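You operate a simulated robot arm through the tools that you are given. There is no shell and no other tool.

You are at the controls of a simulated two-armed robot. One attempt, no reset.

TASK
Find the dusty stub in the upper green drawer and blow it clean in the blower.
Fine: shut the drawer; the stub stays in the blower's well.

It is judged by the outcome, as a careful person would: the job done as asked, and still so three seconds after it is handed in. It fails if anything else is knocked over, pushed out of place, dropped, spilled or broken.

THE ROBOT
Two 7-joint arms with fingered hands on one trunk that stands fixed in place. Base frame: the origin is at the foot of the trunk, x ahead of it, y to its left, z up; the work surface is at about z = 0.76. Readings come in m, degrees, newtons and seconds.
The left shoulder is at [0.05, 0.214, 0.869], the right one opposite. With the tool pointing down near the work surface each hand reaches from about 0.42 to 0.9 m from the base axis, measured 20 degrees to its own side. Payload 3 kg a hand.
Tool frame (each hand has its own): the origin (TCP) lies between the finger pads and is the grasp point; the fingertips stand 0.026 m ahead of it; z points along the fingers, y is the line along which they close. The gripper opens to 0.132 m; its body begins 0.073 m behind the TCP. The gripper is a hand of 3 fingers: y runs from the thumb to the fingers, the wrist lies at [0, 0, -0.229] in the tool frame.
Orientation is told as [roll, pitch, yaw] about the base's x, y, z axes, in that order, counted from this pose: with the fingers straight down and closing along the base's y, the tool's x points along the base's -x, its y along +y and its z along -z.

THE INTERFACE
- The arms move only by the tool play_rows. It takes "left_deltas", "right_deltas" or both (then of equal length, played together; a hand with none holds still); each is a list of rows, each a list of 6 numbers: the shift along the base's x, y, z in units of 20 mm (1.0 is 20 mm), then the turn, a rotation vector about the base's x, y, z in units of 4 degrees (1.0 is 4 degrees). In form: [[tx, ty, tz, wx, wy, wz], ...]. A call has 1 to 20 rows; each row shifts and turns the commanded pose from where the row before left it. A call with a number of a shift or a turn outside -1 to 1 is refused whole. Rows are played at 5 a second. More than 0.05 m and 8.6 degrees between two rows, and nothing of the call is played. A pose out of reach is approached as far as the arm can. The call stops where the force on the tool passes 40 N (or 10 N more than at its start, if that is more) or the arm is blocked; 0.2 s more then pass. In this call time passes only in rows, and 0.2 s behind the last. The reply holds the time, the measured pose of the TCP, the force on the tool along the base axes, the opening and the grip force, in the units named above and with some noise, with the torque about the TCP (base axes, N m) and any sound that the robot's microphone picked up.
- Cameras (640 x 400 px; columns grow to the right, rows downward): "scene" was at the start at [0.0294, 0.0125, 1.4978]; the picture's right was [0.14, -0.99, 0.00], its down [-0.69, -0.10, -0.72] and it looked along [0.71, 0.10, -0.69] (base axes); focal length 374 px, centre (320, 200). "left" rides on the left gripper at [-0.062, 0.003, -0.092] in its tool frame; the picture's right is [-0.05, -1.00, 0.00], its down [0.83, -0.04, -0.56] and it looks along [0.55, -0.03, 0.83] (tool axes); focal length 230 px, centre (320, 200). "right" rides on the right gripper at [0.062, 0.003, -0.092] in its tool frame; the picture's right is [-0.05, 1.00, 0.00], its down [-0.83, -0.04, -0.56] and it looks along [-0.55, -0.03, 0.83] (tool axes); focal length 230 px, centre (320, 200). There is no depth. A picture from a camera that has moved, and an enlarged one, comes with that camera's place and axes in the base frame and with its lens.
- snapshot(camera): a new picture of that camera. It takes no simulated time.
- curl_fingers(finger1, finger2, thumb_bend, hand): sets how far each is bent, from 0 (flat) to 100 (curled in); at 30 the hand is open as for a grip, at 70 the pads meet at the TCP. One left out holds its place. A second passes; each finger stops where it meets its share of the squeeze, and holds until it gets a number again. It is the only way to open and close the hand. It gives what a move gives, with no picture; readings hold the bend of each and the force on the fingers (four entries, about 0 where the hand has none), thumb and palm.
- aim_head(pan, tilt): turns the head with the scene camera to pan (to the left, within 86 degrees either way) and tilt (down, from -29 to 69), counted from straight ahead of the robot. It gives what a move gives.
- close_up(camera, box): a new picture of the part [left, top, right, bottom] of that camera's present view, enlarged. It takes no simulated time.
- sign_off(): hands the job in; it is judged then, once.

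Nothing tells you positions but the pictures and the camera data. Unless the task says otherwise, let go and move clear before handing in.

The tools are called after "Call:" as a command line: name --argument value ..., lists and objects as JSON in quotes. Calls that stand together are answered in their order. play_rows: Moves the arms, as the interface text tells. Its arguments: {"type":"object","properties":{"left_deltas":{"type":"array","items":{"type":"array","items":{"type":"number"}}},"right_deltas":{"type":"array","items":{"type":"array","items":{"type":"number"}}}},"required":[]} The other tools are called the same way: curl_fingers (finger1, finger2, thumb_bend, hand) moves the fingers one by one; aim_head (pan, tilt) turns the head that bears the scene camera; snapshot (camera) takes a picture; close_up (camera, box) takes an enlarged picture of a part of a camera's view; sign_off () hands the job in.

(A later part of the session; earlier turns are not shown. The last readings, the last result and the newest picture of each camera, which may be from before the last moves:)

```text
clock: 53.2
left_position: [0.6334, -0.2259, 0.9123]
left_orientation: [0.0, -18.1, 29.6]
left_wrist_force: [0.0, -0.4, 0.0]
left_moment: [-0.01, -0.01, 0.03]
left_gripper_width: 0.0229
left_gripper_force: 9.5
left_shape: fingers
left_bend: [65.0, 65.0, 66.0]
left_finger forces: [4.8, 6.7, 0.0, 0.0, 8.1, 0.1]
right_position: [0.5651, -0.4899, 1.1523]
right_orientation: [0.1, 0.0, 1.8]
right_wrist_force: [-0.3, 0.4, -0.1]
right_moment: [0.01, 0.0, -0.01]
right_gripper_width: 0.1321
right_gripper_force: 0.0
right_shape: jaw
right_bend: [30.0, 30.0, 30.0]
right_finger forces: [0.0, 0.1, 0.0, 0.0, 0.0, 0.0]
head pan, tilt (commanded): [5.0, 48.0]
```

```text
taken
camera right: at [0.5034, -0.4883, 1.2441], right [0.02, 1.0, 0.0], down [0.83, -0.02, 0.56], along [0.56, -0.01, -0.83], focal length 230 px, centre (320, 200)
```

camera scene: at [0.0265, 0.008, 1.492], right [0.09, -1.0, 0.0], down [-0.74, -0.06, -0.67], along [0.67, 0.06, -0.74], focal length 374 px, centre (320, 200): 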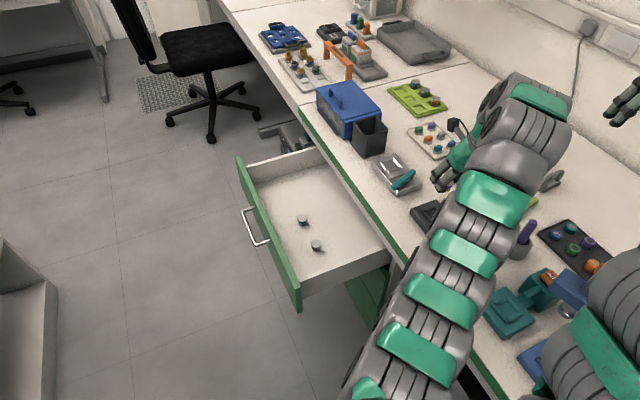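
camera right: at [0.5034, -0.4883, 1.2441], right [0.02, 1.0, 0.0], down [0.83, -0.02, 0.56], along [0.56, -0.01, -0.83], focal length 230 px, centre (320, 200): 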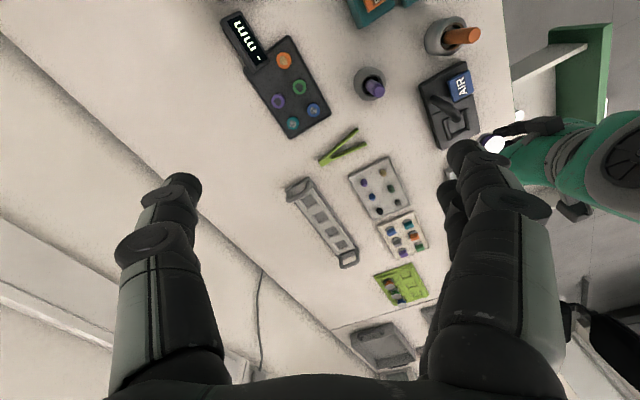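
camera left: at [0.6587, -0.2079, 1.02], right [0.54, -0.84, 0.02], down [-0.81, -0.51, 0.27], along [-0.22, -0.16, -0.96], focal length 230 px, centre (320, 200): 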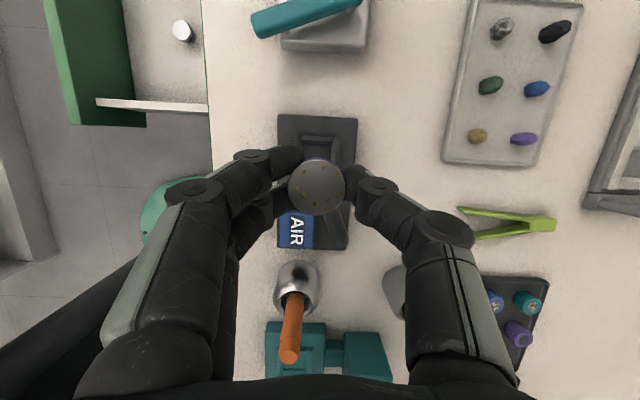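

Call:
close_up --camera "left" --box '[250, 100, 400, 260]'

Call:
close_up --camera "right" --box '[400, 50, 540, 170]'

Call:
close_up --camera "scene" --box '[390, 140, 480, 240]'

```text
2.50 times, centred on (325, 180) of left
camera zoom: at [0.6587, -0.2079, 1.02], right [0.54, -0.84, 0.02], down [-0.81, -0.51, 0.27], along [-0.22, -0.16, -0.96], focal length 575 px, centre (308, 250)
```

zoom: 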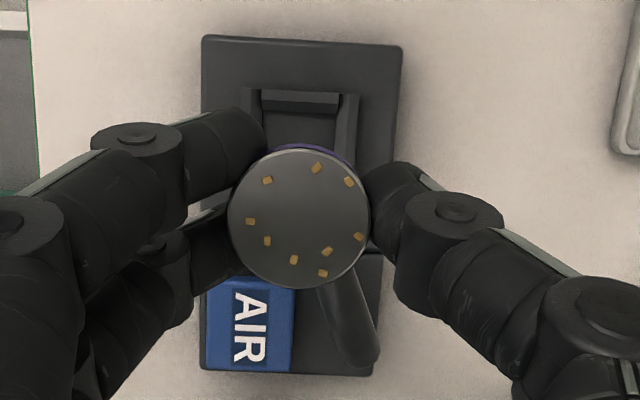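

```text
3.33 times, centred on (470, 110) of right
camera zoom: at [0.5034, -0.4883, 1.2441], right [0.02, 1.0, 0.0], down [0.83, -0.02, 0.56], along [0.56, -0.01, -0.83], focal length 767 px, centre (-180, 500)
```

zoom: 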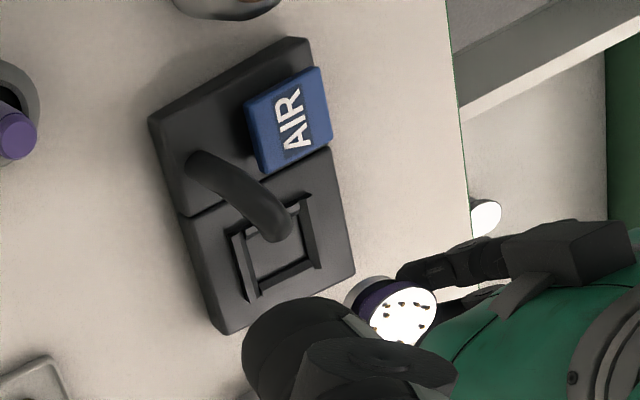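

```text
4.00 times, centred on (435, 190) of scene
camera zoom: at [0.0265, 0.008, 1.492], right [0.09, -1.0, 0.0], down [-0.74, -0.06, -0.67], along [0.67, 0.06, -0.74], focal length 1496 px, centre (-140, 240)
```

zoom: 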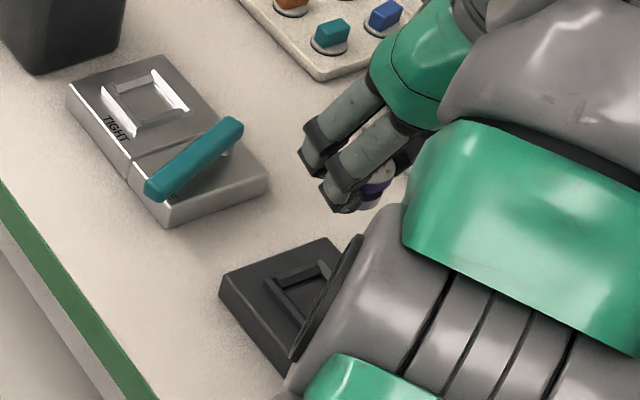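

The stub top centre is at about [0.637, -0.222], within ~1–2 mm of the well centre, and the nozzle tip is ~33 mm away at z 0.82, so the path straight down is clear. I'll descend most of the way and recheck.

Call:
play_rows --left_deltas '[[0, 0, -0.4, 0, 0, 0], [0, 0, -0.6, 0, 0, 0], [0, 0, -0.6, 0, 0, 0], [0, 0, -0.6, 0, 0, 0], [0, 0, -0.6, 0, 0, 0], [0, 0, -0.4, 0, 0, 0], [0, 0, -0.2, 0, 0, 0]]'

Call:
close_up --camera "left" --box '[250, 100, 400, 260]'

Call:
close_up --camera "right" --box '[400, 50, 540, 170]'

Call:
close_up --camera "scene" --box '[390, 160, 480, 260]'

```text
clock: 54.8
left_position: [0.6351, -0.2248, 0.845]
left_orientation: [0.0, -18.0, 29.6]
left_wrist_force: [0.5, 0.8, 0.4]
left_moment: [0.04, 0.0, 0.02]
left_gripper_width: 0.0227
left_gripper_force: 10.0
left_shape: fingers
left_bend: [65.0, 65.0, 66.0]
left_finger forces: [4.7, 6.6, 0.1, 0.1, 7.9, 0.0]
right_position: [0.5649, -0.4896, 1.1528]
right_orientation: [0.1, 0.0, 1.9]
right_wrist_force: [-0.6, 0.0, -0.3]
right_moment: [0.01, 0.03, -0.01]
right_gripper_width: 0.132
right_gripper_force: 0.1
right_shape: jaw
right_bend: [30.0, 30.0, 30.0]
right_finger forces: [0.0, 0.0, 0.0, 0.0, 0.0, 0.0]
head pan, tilt (commanded): [5.0, 48.0]
```

```text
2.50 times, centred on (325, 180) of left
camera zoom: at [0.6595, -0.2073, 0.9521], right [0.54, -0.84, 0.02], down [-0.81, -0.51, 0.27], along [-0.22, -0.16, -0.96], focal length 575 px, centre (308, 250)
```

zoom: 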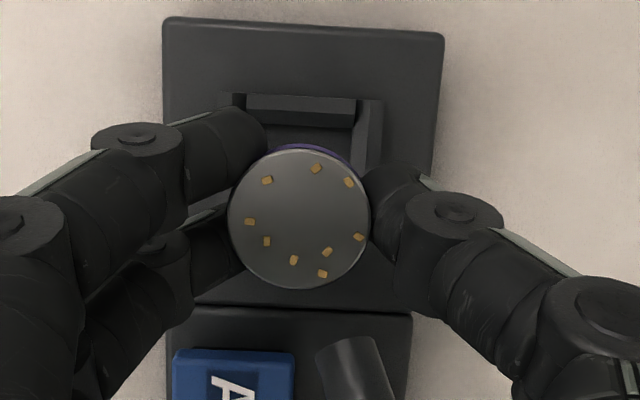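

```text
3.33 times, centred on (470, 110) of right
camera zoom: at [0.5034, -0.4883, 1.2441], right [0.02, 1.0, 0.0], down [0.83, -0.02, 0.56], along [0.56, -0.01, -0.83], focal length 767 px, centre (-180, 500)
```

zoom: 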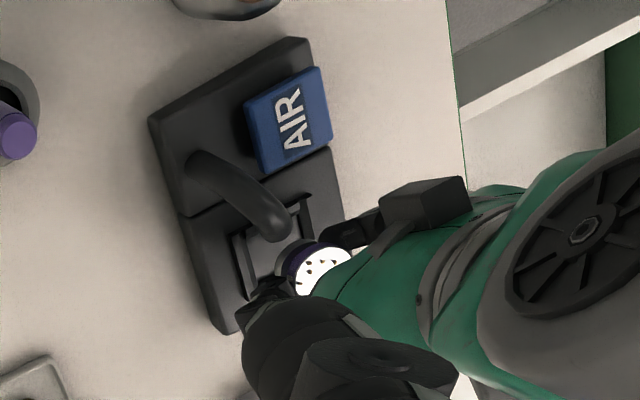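

```text
4.00 times, centred on (435, 210) of scene
camera zoom: at [0.0265, 0.008, 1.492], right [0.09, -1.0, 0.0], down [-0.74, -0.06, -0.67], along [0.67, 0.06, -0.74], focal length 1496 px, centre (-140, 160)
```

zoom: 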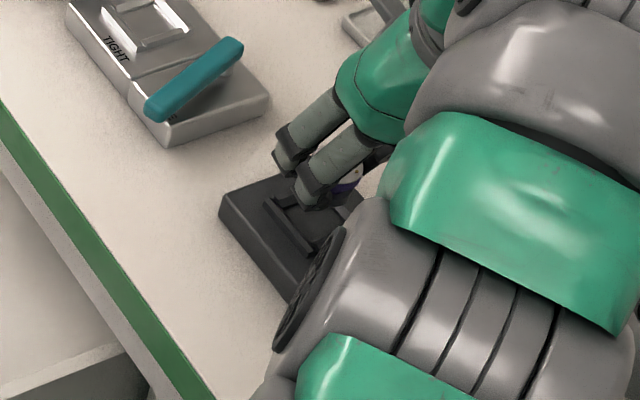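

Call:
close_up --camera "right" --box '[460, 100, 515, 150]'

Call:
close_up --camera "left" --box '[290, 110, 350, 170]'

Call:
close_up --camera "scene" --box '[440, 190, 485, 225]'

```text
8.00 times, centred on (488, 125) of right
camera zoom: at [0.5034, -0.4883, 1.2441], right [0.02, 1.0, 0.0], down [0.83, -0.02, 0.56], along [0.56, -0.01, -0.83], focal length 1841 px, centre (-1020, 800)
```

zoom: 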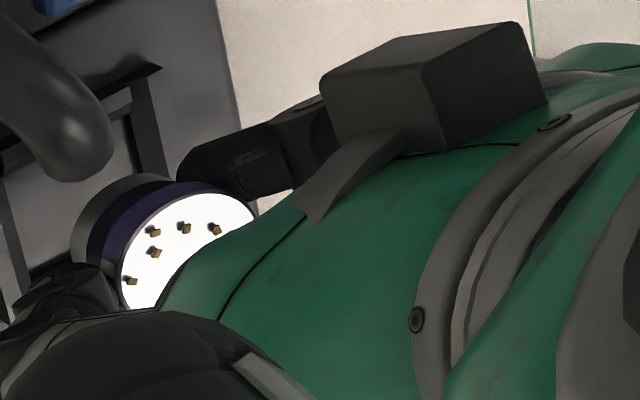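

```text
6.67 times, centred on (320, 140) of left
camera zoom: at [0.6595, -0.2073, 0.9521], right [0.54, -0.84, 0.02], down [-0.81, -0.51, 0.27], along [-0.22, -0.16, -0.96], focal length 1534 px, centre (320, 600)
```

zoom: 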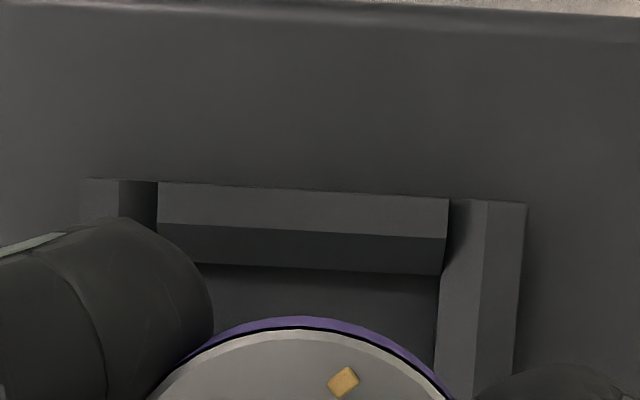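

```text
11.43 times, centred on (462, 208) of scene
camera zoom: at [0.0265, 0.008, 1.492], right [0.09, -1.0, 0.0], down [-0.74, -0.06, -0.67], along [0.67, 0.06, -0.74], focal length 4274 px, centre (-1309, 114)
```

zoom: 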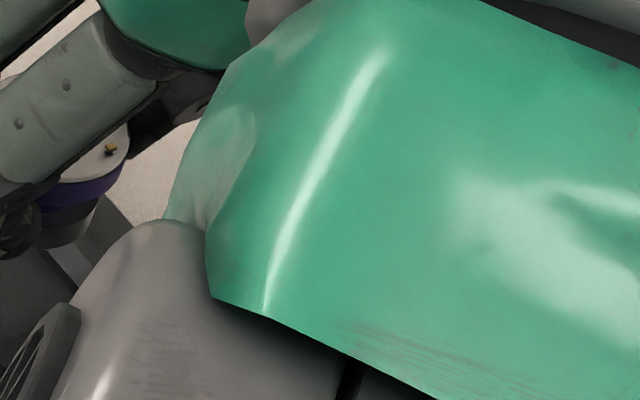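

The well's rim bars are beveled like a funnel, inner width ≈30 mm, and the stub is within about 1 mm of its centre. I'll lower in small steps and watch the force.

Call:
play_rows --left_deltas '[[0.025, -0.045, -0.2, 0, 0, 0], [0, 0, -0.3, 0, 0, 0], [0, 0, -0.3, 0, 0, 0]]'

Call:
close_up --camera "left" --box '[250, 100, 400, 260]'

Call:
close_up --camera "right" --box '[440, 80, 520, 150]'

```text
clock: 55.6
left_position: [0.6369, -0.2235, 0.8283]
left_orientation: [0.0, -18.0, 29.8]
left_wrist_force: [-0.2, -0.4, -0.4]
left_moment: [-0.03, 0.01, -0.05]
left_gripper_width: 0.0227
left_gripper_force: 9.2
left_shape: fingers
left_bend: [65.0, 65.0, 66.0]
left_finger forces: [4.7, 6.7, 0.1, 0.1, 7.9, 0.0]
right_position: [0.5644, -0.4904, 1.1519]
right_orientation: [0.0, 0.0, 1.8]
right_wrist_force: [-0.6, 0.3, 0.4]
right_moment: [0.02, 0.04, 0.0]
right_gripper_width: 0.1321
right_gripper_force: 0.0
right_shape: jaw
right_bend: [30.0, 30.0, 30.0]
right_finger forces: [0.0, 0.0, 0.0, 0.0, 0.0, 0.0]
head pan, tilt (commanded): [5.0, 48.0]
```

```text
2.50 times, centred on (325, 180) of left
camera zoom: at [0.6605, -0.2066, 0.9356], right [0.54, -0.84, 0.01], down [-0.81, -0.52, 0.27], along [-0.22, -0.16, -0.96], focal length 575 px, centre (308, 250)
```

zoom: 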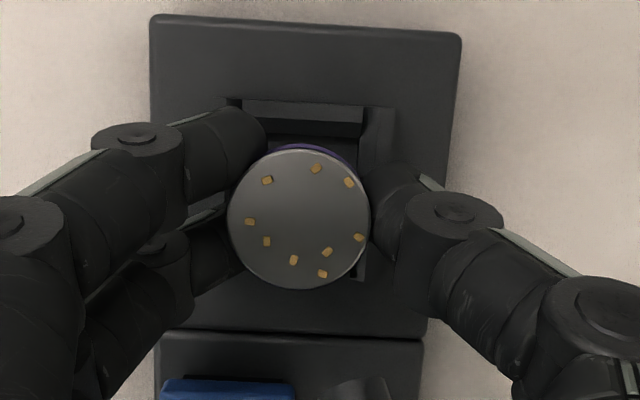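

```text
5.71 times, centred on (480, 115) of right
camera zoom: at [0.5034, -0.4883, 1.2441], right [0.02, 1.0, 0.0], down [0.83, -0.02, 0.56], along [0.56, -0.01, -0.83], focal length 1315 px, centre (-594, 686)
```

zoom: 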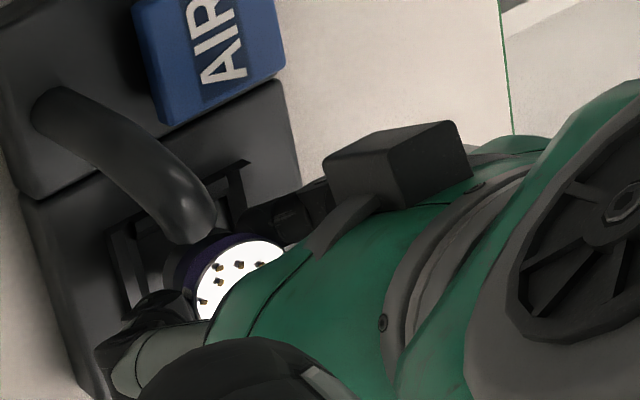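

Alignment still looks right (frame centre and stub coincide). Continuing down with a 1 mm sideways trim.

Call:
play_rows --left_deltas '[[0.02, -0.035, -0.15, 0, 0, 0], [0, 0, -0.15, 0, 0, 0]]'

Call:
close_up --camera "left" --box '[250, 100, 400, 260]'

```text
clock: 56.2
left_position: [0.6365, -0.2239, 0.822]
left_orientation: [0.2, -18.0, 29.8]
left_wrist_force: [0.0, 0.6, 0.1]
left_moment: [0.03, 0.0, -0.03]
left_gripper_width: 0.0227
left_gripper_force: 9.5
left_shape: fingers
left_bend: [65.0, 65.0, 66.0]
left_finger forces: [4.7, 6.7, 0.0, 0.0, 7.8, 0.0]
right_position: [0.5646, -0.4901, 1.1524]
right_orientation: [0.0, 0.1, 1.7]
right_wrist_force: [0.0, 0.6, 1.1]
right_moment: [0.01, 0.0, -0.02]
right_gripper_width: 0.1319
right_gripper_force: 0.0
right_shape: jaw
right_bend: [30.0, 30.0, 30.0]
right_finger forces: [0.0, 0.1, 0.0, 0.0, 0.0, 0.1]
head pan, tilt (commanded): [5.0, 48.0]
```

```text
2.50 times, centred on (325, 180) of left
camera zoom: at [0.6609, -0.2076, 0.93], right [0.54, -0.84, 0.01], down [-0.81, -0.52, 0.27], along [-0.22, -0.16, -0.96], focal length 575 px, centre (308, 250)
```

zoom: 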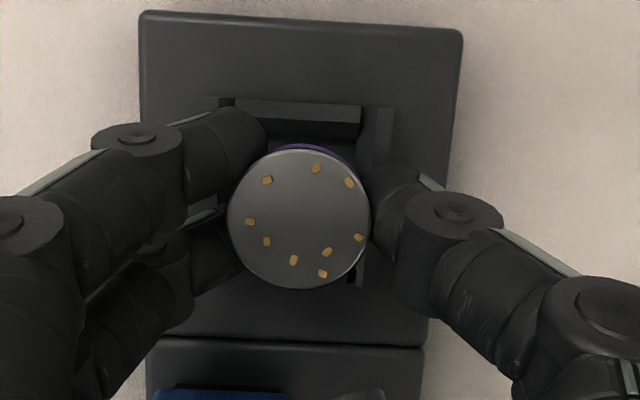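

Centred now (frame mid-column matches the stub). Continuing down a few millimetres at a time.

Call:
play_rows --left_deltas '[[0, 0, -0.12, 0, 0, 0], [0, 0, -0.12, 0, 0, 0]]'

Call:
close_up --camera "left" --box '[250, 100, 400, 260]'

```text
clock: 56.8
left_position: [0.6377, -0.2221, 0.8185]
left_orientation: [0.1, -18.0, 30.0]
left_wrist_force: [-0.2, 0.4, -0.5]
left_moment: [0.0, -0.04, -0.01]
left_gripper_width: 0.0214
left_gripper_force: 9.8
left_shape: fingers
left_bend: [66.0, 66.0, 67.0]
left_finger forces: [4.6, 6.9, 0.1, 0.1, 7.7, 0.0]
right_position: [0.564, -0.4904, 1.1529]
right_orientation: [-0.1, -0.1, 1.8]
right_wrist_force: [0.3, 0.2, -0.3]
right_moment: [-0.01, -0.02, -0.03]
right_gripper_width: 0.1318
right_gripper_force: 0.1
right_shape: jaw
right_bend: [30.0, 30.0, 30.0]
right_finger forces: [0.0, 0.0, 0.0, 0.0, 0.0, 0.1]
head pan, tilt (commanded): [5.0, 48.0]
```

```text
2.50 times, centred on (325, 180) of left
camera zoom: at [0.6623, -0.2052, 0.9253], right [0.54, -0.84, 0.02], down [-0.81, -0.52, 0.27], along [-0.22, -0.16, -0.96], focal length 575 px, centre (308, 250)
```

zoom: 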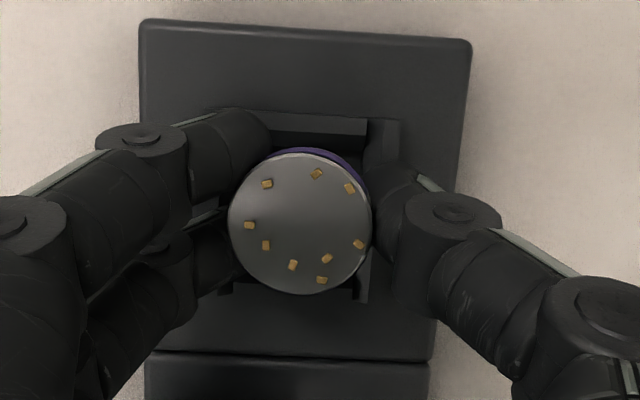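

The stub seems to have touched something (grip changed slightly and the view shifted ~2 mm). I'll check that the blower itself has not moved.

Call:
close_up --camera "right" --box '[440, 80, 520, 150]'

Call:
close_up --camera "right" --box '[400, 50, 540, 170]'

Call:
close_up --camera "scene" --box '[390, 160, 480, 260]'

```text
5.71 times, centred on (480, 115) of right
camera zoom: at [0.5034, -0.4883, 1.2441], right [0.02, 1.0, 0.0], down [0.83, -0.02, 0.56], along [0.56, -0.01, -0.83], focal length 1315 px, centre (-594, 686)
```

zoom: 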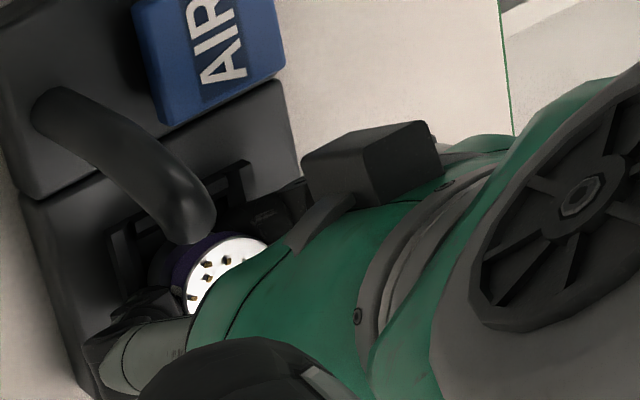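

```text
3.33 times, centred on (470, 110) of right
camera zoom: at [0.5034, -0.4883, 1.2441], right [0.02, 1.0, 0.0], down [0.83, -0.02, 0.56], along [0.56, -0.01, -0.83], focal length 767 px, centre (-180, 500)
```

zoom: 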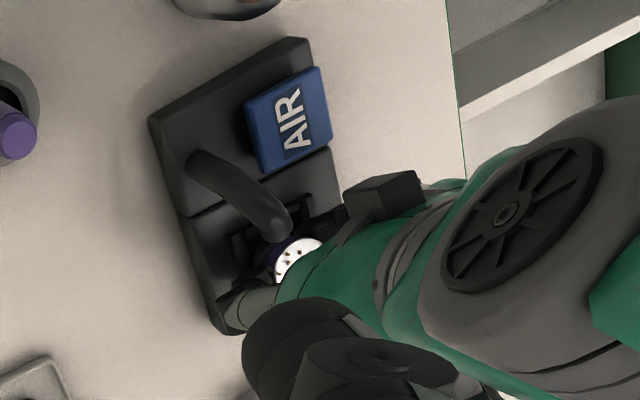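

```text
4.00 times, centred on (435, 210) of scene
camera zoom: at [0.0265, 0.008, 1.492], right [0.09, -1.0, 0.0], down [-0.74, -0.06, -0.67], along [0.67, 0.06, -0.74], focal length 1496 px, centre (-140, 160)
```

zoom: 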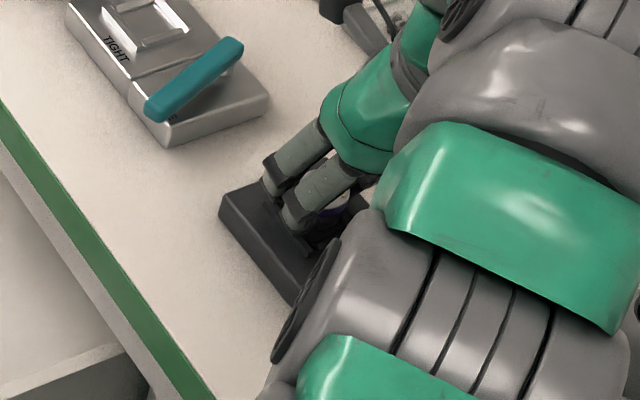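

The blower hasn't moved. The stub's base appears to have entered the funnel and centred itself, with the stub leaning only a few degrees. I'll lower another couple of millimetres to seat it and read the force.

Call:
play_rows --left_deltas '[[0, 0, -0.1, 0, 0, 0]]'

Call:
close_up --camera "left" --box '[250, 100, 400, 260]'

```text
clock: 57.2
left_position: [0.6385, -0.2232, 0.8161]
left_orientation: [-0.1, -18.2, 30.0]
left_wrist_force: [-1.5, 1.3, 12.2]
left_moment: [0.15, 0.11, 0.0]
left_gripper_width: 0.0206
left_gripper_force: 15.1
left_shape: fingers
left_bend: [66.0, 68.0, 67.0]
left_finger forces: [4.3, 17.0, 0.0, 0.0, 8.2, 0.1]
right_position: [0.5654, -0.4896, 1.1536]
right_orientation: [0.1, 0.0, 1.9]
right_wrist_force: [0.7, 1.0, 0.0]
right_moment: [-0.01, 0.02, -0.02]
right_gripper_width: 0.1319
right_gripper_force: 0.0
right_shape: jaw
right_bend: [30.0, 30.0, 30.0]
right_finger forces: [0.0, 0.0, 0.0, 0.0, 0.0, 0.0]
head pan, tilt (commanded): [5.0, 48.0]
```

```text
2.50 times, centred on (325, 180) of left
camera zoom: at [0.6623, -0.2056, 0.9241], right [0.54, -0.84, 0.02], down [-0.81, -0.52, 0.27], along [-0.22, -0.16, -0.96], focal length 575 px, centre (308, 250)
```

zoom: 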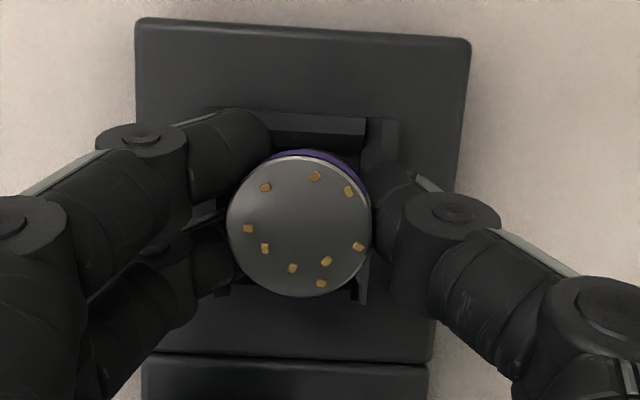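

Finger 2's tip is now resting on the rim bar (17 N), so the stub is down inside the well. I'll relieve that by a hair and open gently.

Call:
play_rows --left_deltas '[[0, 0, 0.1, 0, 0, 0]]'

Call:
curl_fingers --hand "left" --finger1 61 --finger2 61 --thumb_bend 61

Call:
close_up --camera "left" --box '[250, 100, 400, 260]'

Call:
close_up --camera "right" --box '[440, 80, 520, 150]'

```text
clock: 57.6
left_position: [0.6375, -0.2236, 0.8182]
left_orientation: [0.1, -17.9, 29.9]
left_wrist_force: [0.4, -0.5, -0.6]
left_moment: [0.03, 0.02, 0.01]
left_gripper_width: 0.0213
left_gripper_force: 10.2
left_shape: fingers
left_bend: [66.0, 66.0, 67.0]
left_finger forces: [5.0, 7.0, 0.1, 0.0, 8.6, 0.0]
right_position: [0.5649, -0.4895, 1.1513]
right_orientation: [0.1, 0.0, 1.8]
right_wrist_force: [0.4, 1.2, -0.5]
right_moment: [-0.01, 0.04, -0.02]
right_gripper_width: 0.1318
right_gripper_force: 0.0
right_shape: jaw
right_bend: [30.0, 30.0, 30.0]
right_finger forces: [0.1, 0.0, 0.1, 0.1, 0.0, 0.0]
head pan, tilt (commanded): [5.0, 48.0]
```

```text
clock: 58.6
left_position: [0.6367, -0.2244, 0.8186]
left_orientation: [0.1, -18.0, 29.9]
left_wrist_force: [1.5, -1.4, 2.1]
left_moment: [-0.01, 0.0, 0.01]
left_gripper_width: 0.0317
left_gripper_force: 1.7
left_shape: fingers
left_bend: [61.0, 64.0, 61.0]
left_finger forces: [0.0, 2.9, 0.0, 0.0, 0.1, 0.1]
right_position: [0.565, -0.4892, 1.1518]
right_orientation: [0.0, 0.0, 1.8]
right_wrist_force: [0.2, 0.3, -0.1]
right_moment: [0.04, -0.03, 0.03]
right_gripper_width: 0.1317
right_gripper_force: 0.1
right_shape: jaw
right_bend: [30.0, 30.0, 30.0]
right_finger forces: [0.1, 0.0, 0.0, 0.1, 0.0, 0.1]
head pan, tilt (commanded): [5.0, 48.0]
```

```text
2.50 times, centred on (325, 180) of left
camera zoom: at [0.6613, -0.2071, 0.926], right [0.54, -0.84, 0.02], down [-0.81, -0.52, 0.27], along [-0.22, -0.16, -0.96], focal length 575 px, centre (308, 250)
```

zoom: 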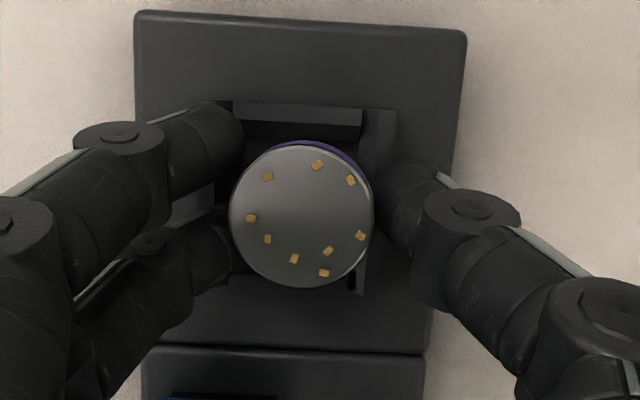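

```text
5.71 times, centred on (480, 115) of right
camera zoom: at [0.5034, -0.4884, 1.244], right [0.02, 1.0, 0.0], down [0.83, -0.02, 0.56], along [0.56, -0.01, -0.83], focal length 1315 px, centre (-594, 686)
```

zoom: 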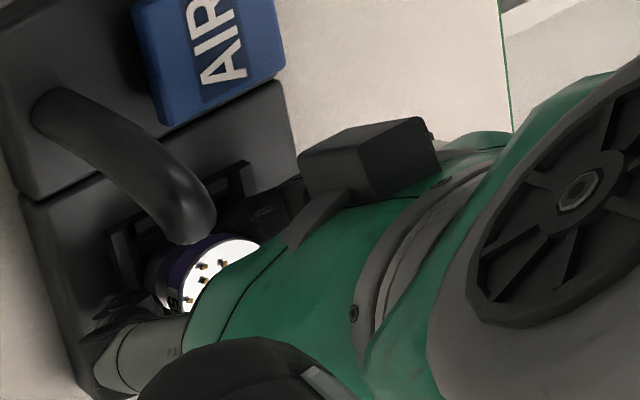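

The thumb and finger 1 have released; finger 2's tip is just bearing on the inner side of the rim bar. I'll raise a few millimetres so it comes free, then open further.

Call:
play_rows --left_deltas '[[0, 0, 0.1, 0, 0, 0], [0, 0, 0.1, 0, 0, 0], [0, 0, 0.1, 0, 0, 0]]'

Call:
close_up --camera "left" --box '[250, 100, 400, 260]'

```text
clock: 59.4
left_position: [0.6358, -0.2235, 0.8232]
left_orientation: [0.1, -18.0, 29.8]
left_wrist_force: [0.3, 0.7, -0.1]
left_moment: [-0.01, 0.01, -0.01]
left_gripper_width: 0.0314
left_gripper_force: 0.1
left_shape: fingers
left_bend: [61.0, 61.0, 61.0]
left_finger forces: [0.0, 0.0, 0.0, 0.1, 0.0, 0.0]
right_position: [0.5636, -0.4897, 1.1519]
right_orientation: [0.2, 0.0, 1.8]
right_wrist_force: [1.3, 0.5, -0.4]
right_moment: [0.0, 0.0, 0.01]
right_gripper_width: 0.132
right_gripper_force: 0.0
right_shape: jaw
right_bend: [30.0, 30.0, 30.0]
right_finger forces: [0.1, 0.0, 0.0, 0.0, 0.0, 0.0]
head pan, tilt (commanded): [5.0, 48.0]
```

```text
2.50 times, centred on (325, 180) of left
camera zoom: at [0.6606, -0.2068, 0.9308], right [0.54, -0.84, 0.01], down [-0.81, -0.52, 0.27], along [-0.22, -0.16, -0.96], focal length 575 px, centre (308, 250)
```

zoom: 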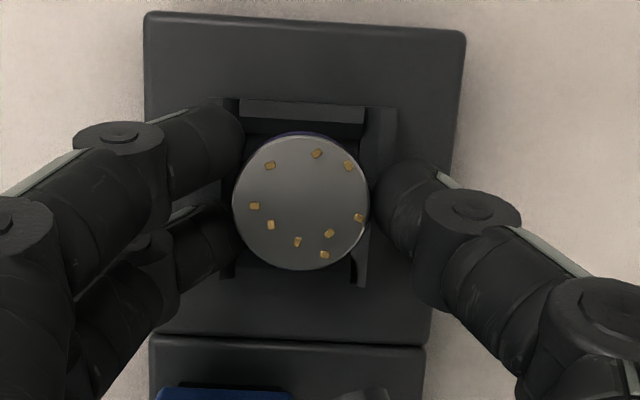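

The stub stays seated in the well, upright, with the crumbs on top. I'll open the fingers a bit more and rise straight up.

Call:
curl_fingers --hand "left" --finger1 54 --finger2 54 --thumb_bend 54

Call:
play_rows --left_deltas '[[0, 0, 0.3, 0, 0, 0], [0, 0, 0.5, 0, 0, 0], [0, 0, 0.7, 0, 0, 0], [0, 0, 0.9, 0, 0, 0], [0, 0, 0.9, 0, 0, 0], [0, 0, 0.9, 0, 0, 0], [0, 0, 0.9, 0, 0, 0]]'

Call:
snapshot --camera "left"

Call:
close_up --camera "right" --box '[440, 50, 540, 150]'

```text
clock: 60.4
left_position: [0.6362, -0.2257, 0.8239]
left_orientation: [0.0, -17.8, 30.0]
left_wrist_force: [-0.2, 0.3, 0.3]
left_moment: [0.03, -0.01, -0.01]
left_gripper_width: 0.0536
left_gripper_force: 0.1
left_shape: fingers
left_bend: [54.0, 54.0, 54.0]
left_finger forces: [0.1, 0.1, 0.0, 0.0, 0.0, 0.1]
right_position: [0.5657, -0.4901, 1.1514]
right_orientation: [0.0, 0.0, 1.9]
right_wrist_force: [-0.4, -0.2, 0.7]
right_moment: [0.02, -0.01, 0.03]
right_gripper_width: 0.1319
right_gripper_force: 0.0
right_shape: jaw
right_bend: [30.0, 30.0, 30.0]
right_finger forces: [0.1, 0.0, 0.0, 0.0, 0.1, 0.1]
head pan, tilt (commanded): [5.0, 48.0]
```

```text
clock: 62.0
left_position: [0.6358, -0.2284, 0.9267]
left_orientation: [0.0, -18.0, 29.6]
left_wrist_force: [0.8, -0.2, 0.0]
left_moment: [-0.01, -0.01, -0.02]
left_gripper_width: 0.054
left_gripper_force: 0.1
left_shape: fingers
left_bend: [54.0, 54.0, 54.0]
left_finger forces: [0.0, 0.0, 0.0, 0.0, 0.0, 0.0]
right_position: [0.5651, -0.4902, 1.1533]
right_orientation: [-0.1, 0.0, 1.8]
right_wrist_force: [-0.5, 0.1, 1.1]
right_moment: [0.02, 0.0, 0.0]
right_gripper_width: 0.1319
right_gripper_force: 0.0
right_shape: jaw
right_bend: [30.0, 30.0, 30.0]
right_finger forces: [0.0, 0.0, 0.1, 0.1, 0.0, 0.0]
head pan, tilt (commanded): [5.0, 48.0]
```

```text
taken
camera left: at [0.66, -0.2097, 1.0342], right [0.54, -0.84, 0.02], down [-0.81, -0.51, 0.27], along [-0.22, -0.16, -0.96], focal length 230 px, centre (320, 200)
```

left: 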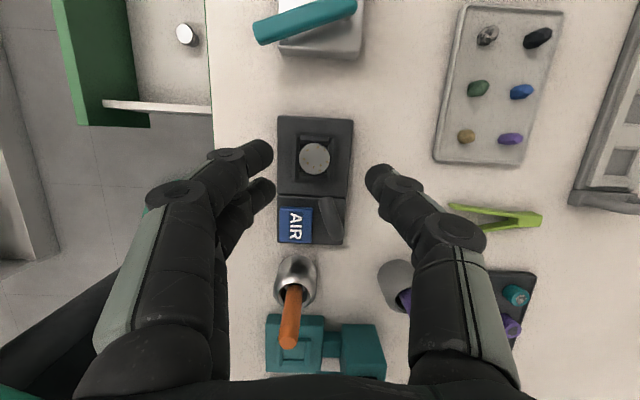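

```text
4.00 times, centred on (490, 100) of right
camera zoom: at [0.5033, -0.4884, 1.2441], right [0.02, 1.0, 0.0], down [0.83, -0.02, 0.56], along [0.56, -0.01, -0.83], focal length 920 px, centre (-360, 600)
```

zoom: 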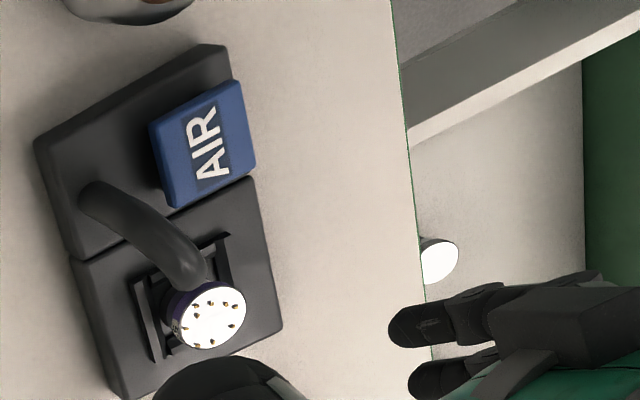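

The stub sits in the well right in front of the nozzle. The AIR pad triangulates to about [0.564, -0.241, 0.79]; I'll close the left fingers and go above it, tilting the wrist toward the robot so the hand stays clear of the nozzle and the orange peg.

Call:
curl_fingers --hand "left" --finger1 70 --finger2 70 --thumb_bend 70

Call:
play_rows --left_deltas '[[-0.33, 0, 0, -0.447, 0.781, 0], [-0.33, 0, 0, -0.447, 0.781, 0], [-0.33, 0, 0, -0.447, 0.781, 0], [-0.33, 0, 0, -0.447, 0.781, 0], [-0.33, 0, 0, -0.447, 0.781, 0], [-0.33, 0, 0, -0.775, -0.444, 0], [-0.33, 0, 0, -0.775, -0.444, 0], [-0.33, 0, 0, -0.775, -0.444, 0], [-0.33, 0, 0, -0.775, -0.444, 0], [-0.33, 0, 0, -0.775, -0.444, 0], [-0.33, 0, 0, -0.775, -0.444, 0], [-0.33, 0, 0, -0.775, -0.444, 0]]'

Call:
snapshot --camera "left"

Call:
snapshot --camera "scene"

Call:
snapshot --camera "right"

```text
clock: 63.0
left_position: [0.6354, -0.2262, 0.9244]
left_orientation: [0.0, -18.0, 29.7]
left_wrist_force: [0.0, -0.4, -0.7]
left_moment: [0.01, 0.04, 0.0]
left_gripper_width: 0.006
left_gripper_force: 0.0
left_shape: fingers
left_bend: [70.0, 70.0, 70.0]
left_finger forces: [0.1, 0.0, 0.0, 0.0, 0.0, 0.0]
right_position: [0.5656, -0.4908, 1.1516]
right_orientation: [0.0, 0.0, 1.8]
right_wrist_force: [-0.5, 0.2, 0.0]
right_moment: [-0.02, 0.01, -0.02]
right_gripper_width: 0.1317
right_gripper_force: 0.1
right_shape: jaw
right_bend: [30.0, 30.0, 30.0]
right_finger forces: [0.0, 0.1, 0.0, 0.0, 0.0, 0.0]
head pan, tilt (commanded): [5.0, 48.0]
```

```text
clock: 65.6
left_position: [0.5583, -0.2446, 0.946]
left_orientation: [-25.0, -0.2, 27.9]
left_wrist_force: [-0.9, -0.5, 0.2]
left_moment: [0.04, -0.04, 0.0]
left_gripper_width: 0.0056
left_gripper_force: 0.0
left_shape: fingers
left_bend: [70.0, 70.0, 70.0]
left_finger forces: [0.0, 0.0, 0.1, 0.1, 0.1, 0.0]
left hand out of reach, approached as far as the arm can: row 11, 12
right_position: [0.5632, -0.4902, 1.1513]
right_orientation: [-0.1, 0.0, 1.7]
right_wrist_force: [0.0, -0.5, 1.1]
right_moment: [0.01, 0.03, 0.03]
right_gripper_width: 0.1318
right_gripper_force: 0.1
right_shape: jaw
right_bend: [30.0, 30.0, 30.0]
right_finger forces: [0.0, 0.1, 0.0, 0.0, 0.1, 0.0]
head pan, tilt (commanded): [5.0, 48.0]
```

```text
taken
camera left: at [0.593, -0.1775, 1.03], right [0.47, -0.78, 0.42], down [-0.83, -0.21, 0.52], along [-0.31, -0.59, -0.74], focal length 230 px, centre (320, 200)
```

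left: 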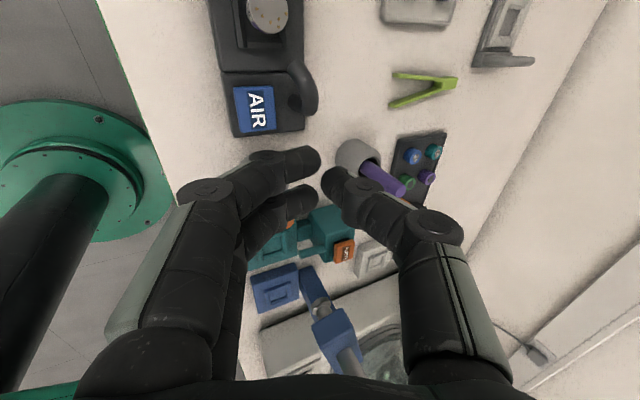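

```text
taken
camera scene: at [0.0264, 0.0079, 1.492], right [0.09, -1.0, 0.0], down [-0.74, -0.06, -0.67], along [0.67, 0.06, -0.74], focal length 374 px, centre (320, 200)
```

scene: 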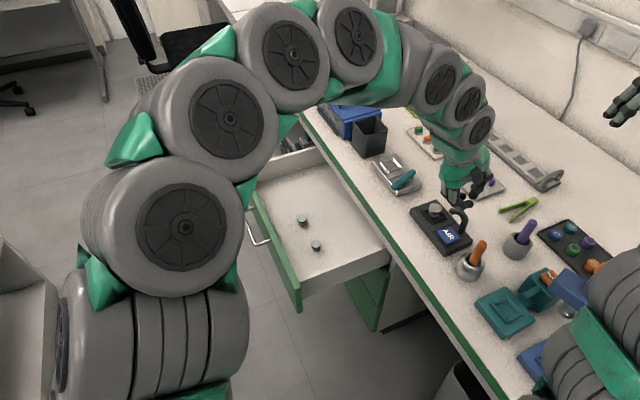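

```text
taken
camera right: at [0.5031, -0.4886, 1.244], right [0.02, 1.0, 0.0], down [0.83, -0.02, 0.56], along [0.56, -0.01, -0.83], focal length 230 px, centre (320, 200)
```

right: 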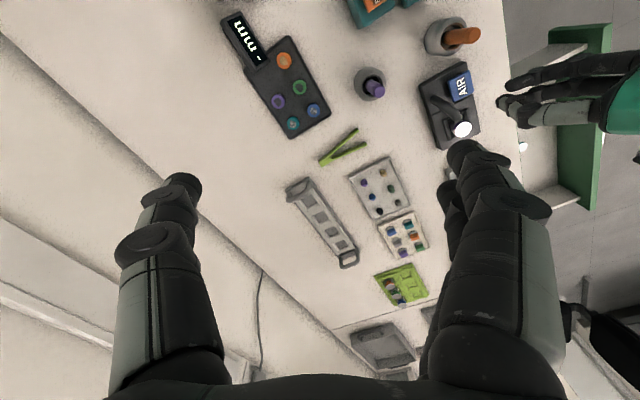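

The left arm ran into a reach limit in that posture (pose is slightly off but nothing was touched). I'll withdraw it toward the drawer side, where it is needed next, and use the right hand for the AIR pad.

Call:
play_rows --left_deltas '[[0, 0.4, 0.2, 0, 0, 0], [-0.1, 0.8, 0.3, 0, 0, 0], [-0.1, 0.9, 0.3, 0, 0, 0], [-0.1, 0.9, 0.2, 0, 0, 0], [0, 0.9, 0.1, 0, 0, 0], [0, 0.9, 0, 0, 0, 0], [0, 0.9, 0, 0, 0, 0], [0, 0.9, 0, 0, 0, 0], [0, 0.9, 0, 0, 0, 0], [0, 0.9, 0, 0, 0, 0], [0, 0.9, 0, 0, 0, 0], [0, 0.9, 0, 0, 0, 0]]'

Call:
snapshot --camera "scene"

Call:
close_up --camera "right" --box '[400, 30, 540, 160]'

```text
clock: 68.2
left_position: [0.5523, -0.0396, 0.9683]
left_orientation: [-25.0, 0.1, 29.8]
left_wrist_force: [-0.3, -0.1, -0.6]
left_moment: [0.01, -0.01, -0.01]
left_gripper_width: 0.0056
left_gripper_force: 0.0
left_shape: fingers
left_bend: [70.0, 70.0, 70.0]
left_finger forces: [0.0, 0.0, 0.0, 0.0, 0.1, 0.0]
right_position: [0.5647, -0.4888, 1.1527]
right_orientation: [0.0, 0.0, 1.8]
right_wrist_force: [-0.4, 0.2, -0.3]
right_moment: [0.03, 0.02, -0.02]
right_gripper_width: 0.1318
right_gripper_force: 0.0
right_shape: jaw
right_bend: [30.0, 30.0, 30.0]
right_finger forces: [0.0, 0.0, 0.0, 0.0, 0.1, 0.1]
head pan, tilt (commanded): [5.0, 48.0]
```

```text
taken
camera scene: at [0.0265, 0.008, 1.492], right [0.09, -1.0, 0.0], down [-0.74, -0.06, -0.67], along [0.67, 0.06, -0.74], focal length 374 px, centre (320, 200)
```

scene: 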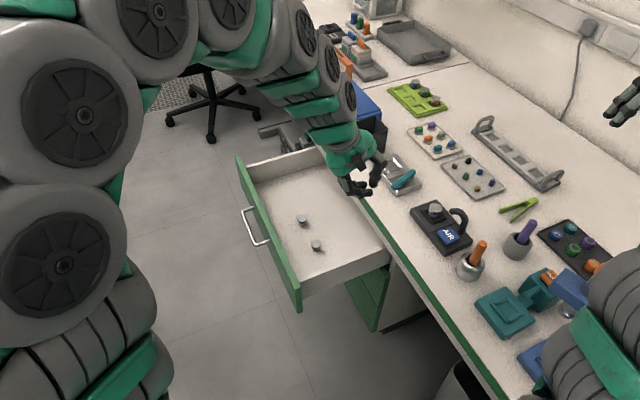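

```text
3.08 times, centred on (470, 95) of right
camera zoom: at [0.5034, -0.4884, 1.2441], right [0.02, 1.0, 0.0], down [0.83, -0.02, 0.56], along [0.56, -0.01, -0.83], focal length 708 px, centre (-142, 523)
```

zoom: 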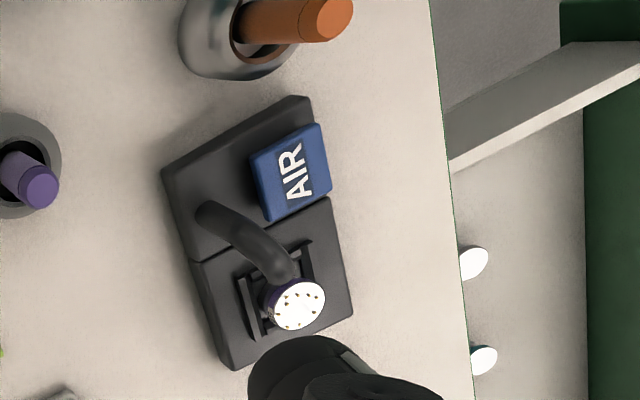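

The left arm is withdrawn and the stub is undisturbed. Let me get a clear scene view of the blower and its surroundings before bringing the right hand in.

Call:
close_up --camera "scene" --box '[400, 185, 500, 285]'

Call:
close_up --camera "scene" --box '[420, 195, 480, 255]'

```text
4.00 times, centred on (450, 235) of scene
camera zoom: at [0.0265, 0.008, 1.492], right [0.09, -1.0, 0.0], down [-0.74, -0.06, -0.67], along [0.67, 0.06, -0.74], focal length 1496 px, centre (-200, 60)
```

zoom: 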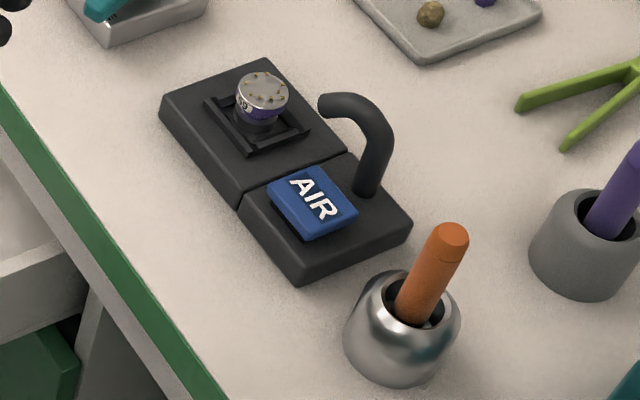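

```text
6.67 times, centred on (450, 225) of scene
camera zoom: at [0.0265, 0.008, 1.492], right [0.09, -1.0, 0.0], down [-0.74, -0.06, -0.67], along [0.67, 0.06, -0.74], focal length 2493 px, centre (-547, 33)
```

zoom: 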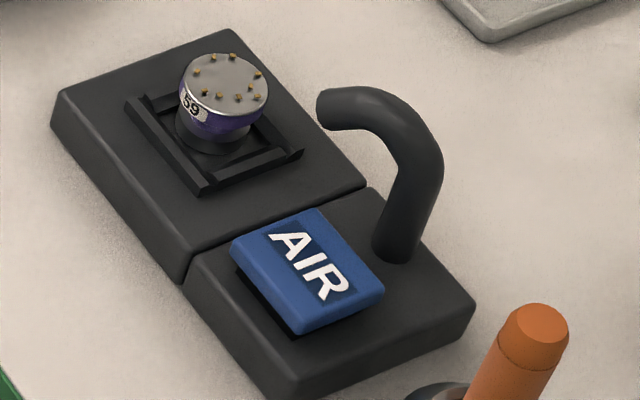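

The view is clear: stub #59 sits in the well in front of the nozzle. A vertical right hand with yaw −15° puts the thumb between nozzle and orange peg with clearance, so I'll bring the closed right hand above the AIR pad while the left arm moves off toward the drawer.

Call:
curl_fingers --hand "right" --finger1 70 --finger2 70 --thumb_bend 70

Call:
play_rows --left_deltas '[[0, 0.9, 0, -0.868, -0.497, 0], [0, 0.9, 0, -0.868, -0.497, 0], [0, 0.9, 0, -0.868, -0.497, 0], [0, 0.9, 0, -0.868, -0.497, 0], [0, 0.9, 0, -0.868, -0.497, 0], [0, 0.9, 0, -0.868, -0.497, 0], [0, 0.9, 0, -0.868, -0.497, 0], [0, 0.9, 0, -0.868, -0.497, 0], [0, 0.9, 0, -0.868, -0.497, 0], [0, 0.9, 0, -0.868, -0.497, 0], [0, 0.9, 0, -0.868, -0.497, 0], [0, 0.9, 0, -0.868, -0.497, 0], [0, 0.9, 0, -0.868, -0.497, 0], [0, 0.9, 0, -0.868, -0.497, 0], [0, 0.9, 0, -0.868, -0.497, 0], [0, 0.9, 0, -0.868, -0.497, 0]]' --right_deltas '[[0, 0, 0, 0, 0, 0], [0, 0, 0, 0, 0, -0.3], [0, 0.5, 0, 0, 0, -0.3], [0, 0.9, -0.2, 0, 0, -0.3], [0, 1, -0.3, 0, 0, -0.3], [0, 1, -0.5, 0, 0, -0.3], [0, 1, -0.5, 0, 0, -0.3], [0, 1, -0.5, 0, 0, -0.3], [0, 1, -0.5, 0, 0, -0.3], [0, 1, -0.5, 0, 0, -0.3], [0, 1, -0.5, 0, 0, -0.3], [0, 1, -0.5, 0, 0, -0.3], [0, 1, -0.5, 0, 0, -0.3], [0, 1, -0.5, 0, 0, -0.3], [0, 0.8, -0.5, 0, 0, -0.3], [0, 0.6, -0.5, 0, 0, 0]]'

Call:
snapshot --camera "scene"

Call:
snapshot --camera "right"

```text
clock: 69.2
left_position: [0.5516, -0.0401, 0.9681]
left_orientation: [-25.0, -0.2, 29.7]
left_wrist_force: [-0.4, -1.2, 0.9]
left_moment: [-0.01, 0.02, 0.02]
left_gripper_width: 0.0056
left_gripper_force: 0.1
left_shape: fingers
left_bend: [70.0, 70.0, 70.0]
left_finger forces: [0.0, 0.1, 0.1, 0.0, 0.0, 0.0]
right_position: [0.5644, -0.4894, 1.1521]
right_orientation: [0.0, 0.0, 1.8]
right_wrist_force: [0.2, 0.1, 0.1]
right_moment: [0.03, -0.01, -0.01]
right_gripper_width: 0.0059
right_gripper_force: 0.0
right_shape: fingers
right_bend: [70.0, 70.0, 70.0]
right_finger forces: [0.0, 0.1, 0.1, 0.0, 0.0, 0.0]
head pan, tilt (commanded): [5.0, 48.0]
```

```text
clock: 72.6
left_position: [0.5517, 0.25, 0.9681]
left_orientation: [-88.9, -0.2, 29.8]
left_wrist_force: [0.7, 0.3, 0.3]
left_moment: [-0.03, -0.01, -0.03]
left_gripper_width: 0.0055
left_gripper_force: 0.2
left_shape: fingers
left_bend: [70.0, 70.0, 70.0]
left_finger forces: [0.1, 0.0, 0.0, 0.0, 0.0, 0.0]
right_position: [0.5662, -0.2346, 1.0302]
right_orientation: [0.0, 0.0, -15.1]
right_wrist_force: [0.3, 0.2, 0.8]
right_moment: [-0.01, 0.03, -0.02]
right_gripper_width: 0.006
right_gripper_force: 0.1
right_shape: fingers
right_bend: [70.0, 70.0, 70.0]
right_finger forces: [0.0, 0.1, 0.0, 0.1, 0.0, 0.0]
head pan, tilt (commanded): [5.0, 48.0]
```

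```text
taken
camera scene: at [0.0265, 0.008, 1.492], right [0.09, -1.0, 0.0], down [-0.74, -0.06, -0.67], along [0.67, 0.06, -0.74], focal length 374 px, centre (320, 200)
```

scene: 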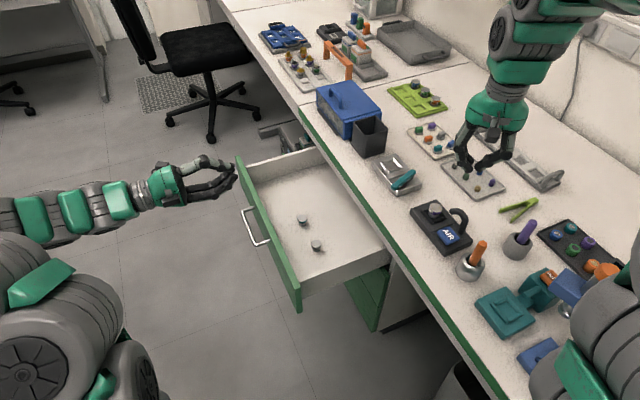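

```text
taken
camera right: at [0.5076, -0.2154, 1.1229], right [0.31, 0.95, 0.0], down [0.79, -0.26, 0.56], along [0.53, -0.17, -0.83], focal length 230 px, centre (320, 200)
```

right: 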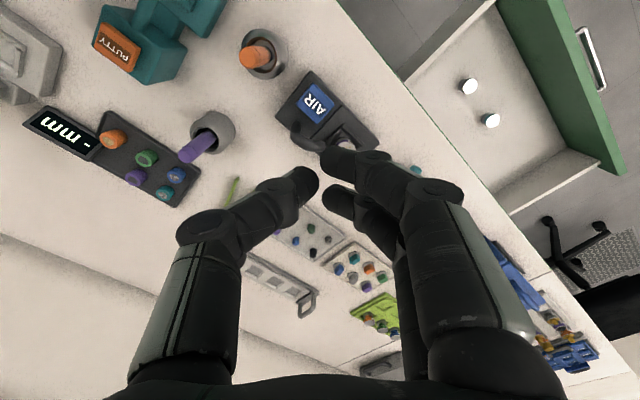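

Both arms are well placed; the AIR pad confirms at about [0.565, -0.241]. Lowering the right hand to ~5 cm above the pad.

Call:
play_rows --right_deltas '[[-0.05, 0, -0.5, 0, 0, 0], [-0.05, 0, -0.9, 0, 0, 0], [-0.05, 0, -0.9, 0, 0, 0], [-0.05, 0, -0.9, 0, 0, 0], [0, 0, -0.9, 0, 0, 0], [0, 0, -0.9, 0, 0, 0], [0, 0, -0.9, 0, 0, 0], [0, 0, -0.9, 0, 0, 0], [0, 0, -0.7, 0, 0, 0], [0, 0, -0.5, 0, 0, 0]]'

Call:
snapshot --camera "right"

Call:
close_up --camera "scene" --box '[400, 150, 520, 290]'

```text
clock: 74.8
left_position: [0.5527, 0.2492, 0.9673]
left_orientation: [-89.0, -0.1, 29.8]
left_wrist_force: [-0.2, -0.2, -0.3]
left_moment: [-0.02, -0.02, 0.01]
left_gripper_width: 0.0055
left_gripper_force: 0.0
left_shape: fingers
left_bend: [70.0, 70.0, 70.0]
left_finger forces: [0.0, 0.0, 0.1, 0.0, 0.1, 0.0]
right_position: [0.5616, -0.233, 0.8717]
right_orientation: [0.0, 0.0, -14.9]
right_wrist_force: [-0.5, 0.0, 0.0]
right_moment: [0.02, -0.02, 0.02]
right_gripper_width: 0.0063
right_gripper_force: 0.1
right_shape: fingers
right_bend: [70.0, 70.0, 70.0]
right_finger forces: [0.1, 0.0, 0.0, 0.1, 0.0, 0.0]
head pan, tilt (commanded): [5.0, 48.0]
```

```text
taken
camera right: at [0.5026, -0.2143, 0.9636], right [0.31, 0.95, 0.0], down [0.79, -0.26, 0.56], along [0.53, -0.17, -0.83], focal length 230 px, centre (320, 200)
```

right: 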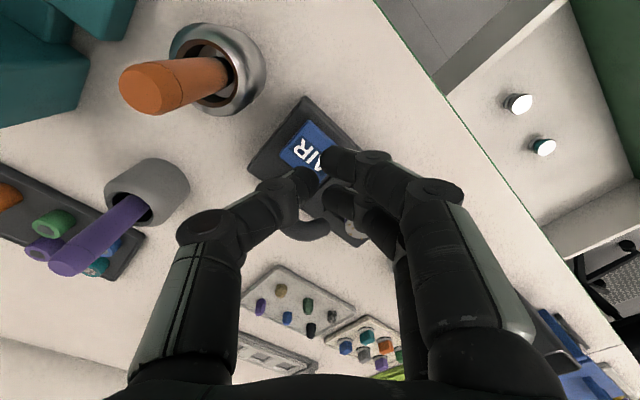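

```text
2.86 times, centred on (460, 220) of scene
camera zoom: at [0.0265, 0.008, 1.492], right [0.09, -1.0, 0.0], down [-0.74, -0.06, -0.67], along [0.67, 0.06, -0.74], focal length 1069 px, centre (-80, 143)
```

zoom: 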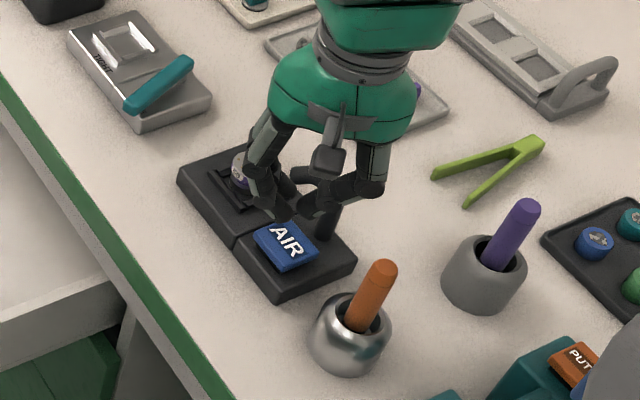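

Call:
close_up --camera "right" --box '[230, 80, 400, 260]'

Call:
close_up --camera "scene" --box '[430, 190, 490, 250]'

```text
2.22 times, centred on (315, 170) of right
camera zoom: at [0.5026, -0.2143, 0.9636], right [0.31, 0.95, 0.0], down [0.79, -0.26, 0.56], along [0.53, -0.17, -0.83], focal length 511 px, centre (331, 267)
```

zoom: 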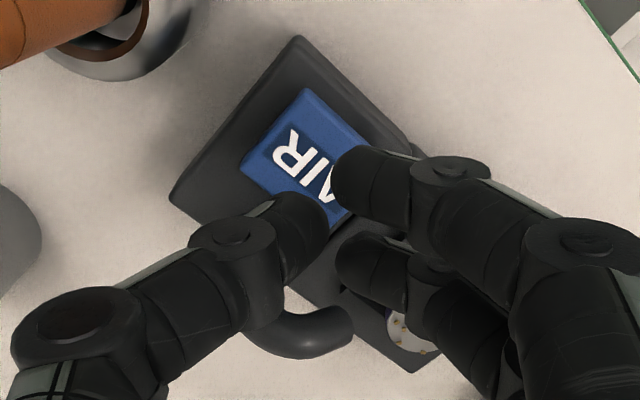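

```text
6.67 times, centred on (460, 220) of scene
camera zoom: at [0.0265, 0.008, 1.492], right [0.09, -1.0, 0.0], down [-0.74, -0.06, -0.67], along [0.67, 0.06, -0.74], focal length 2493 px, centre (-613, 67)
```

zoom: 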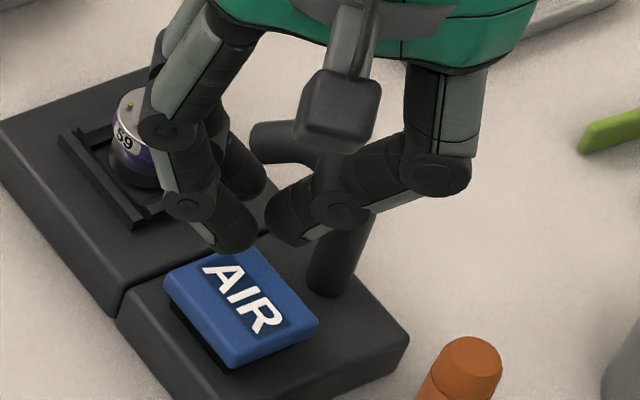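

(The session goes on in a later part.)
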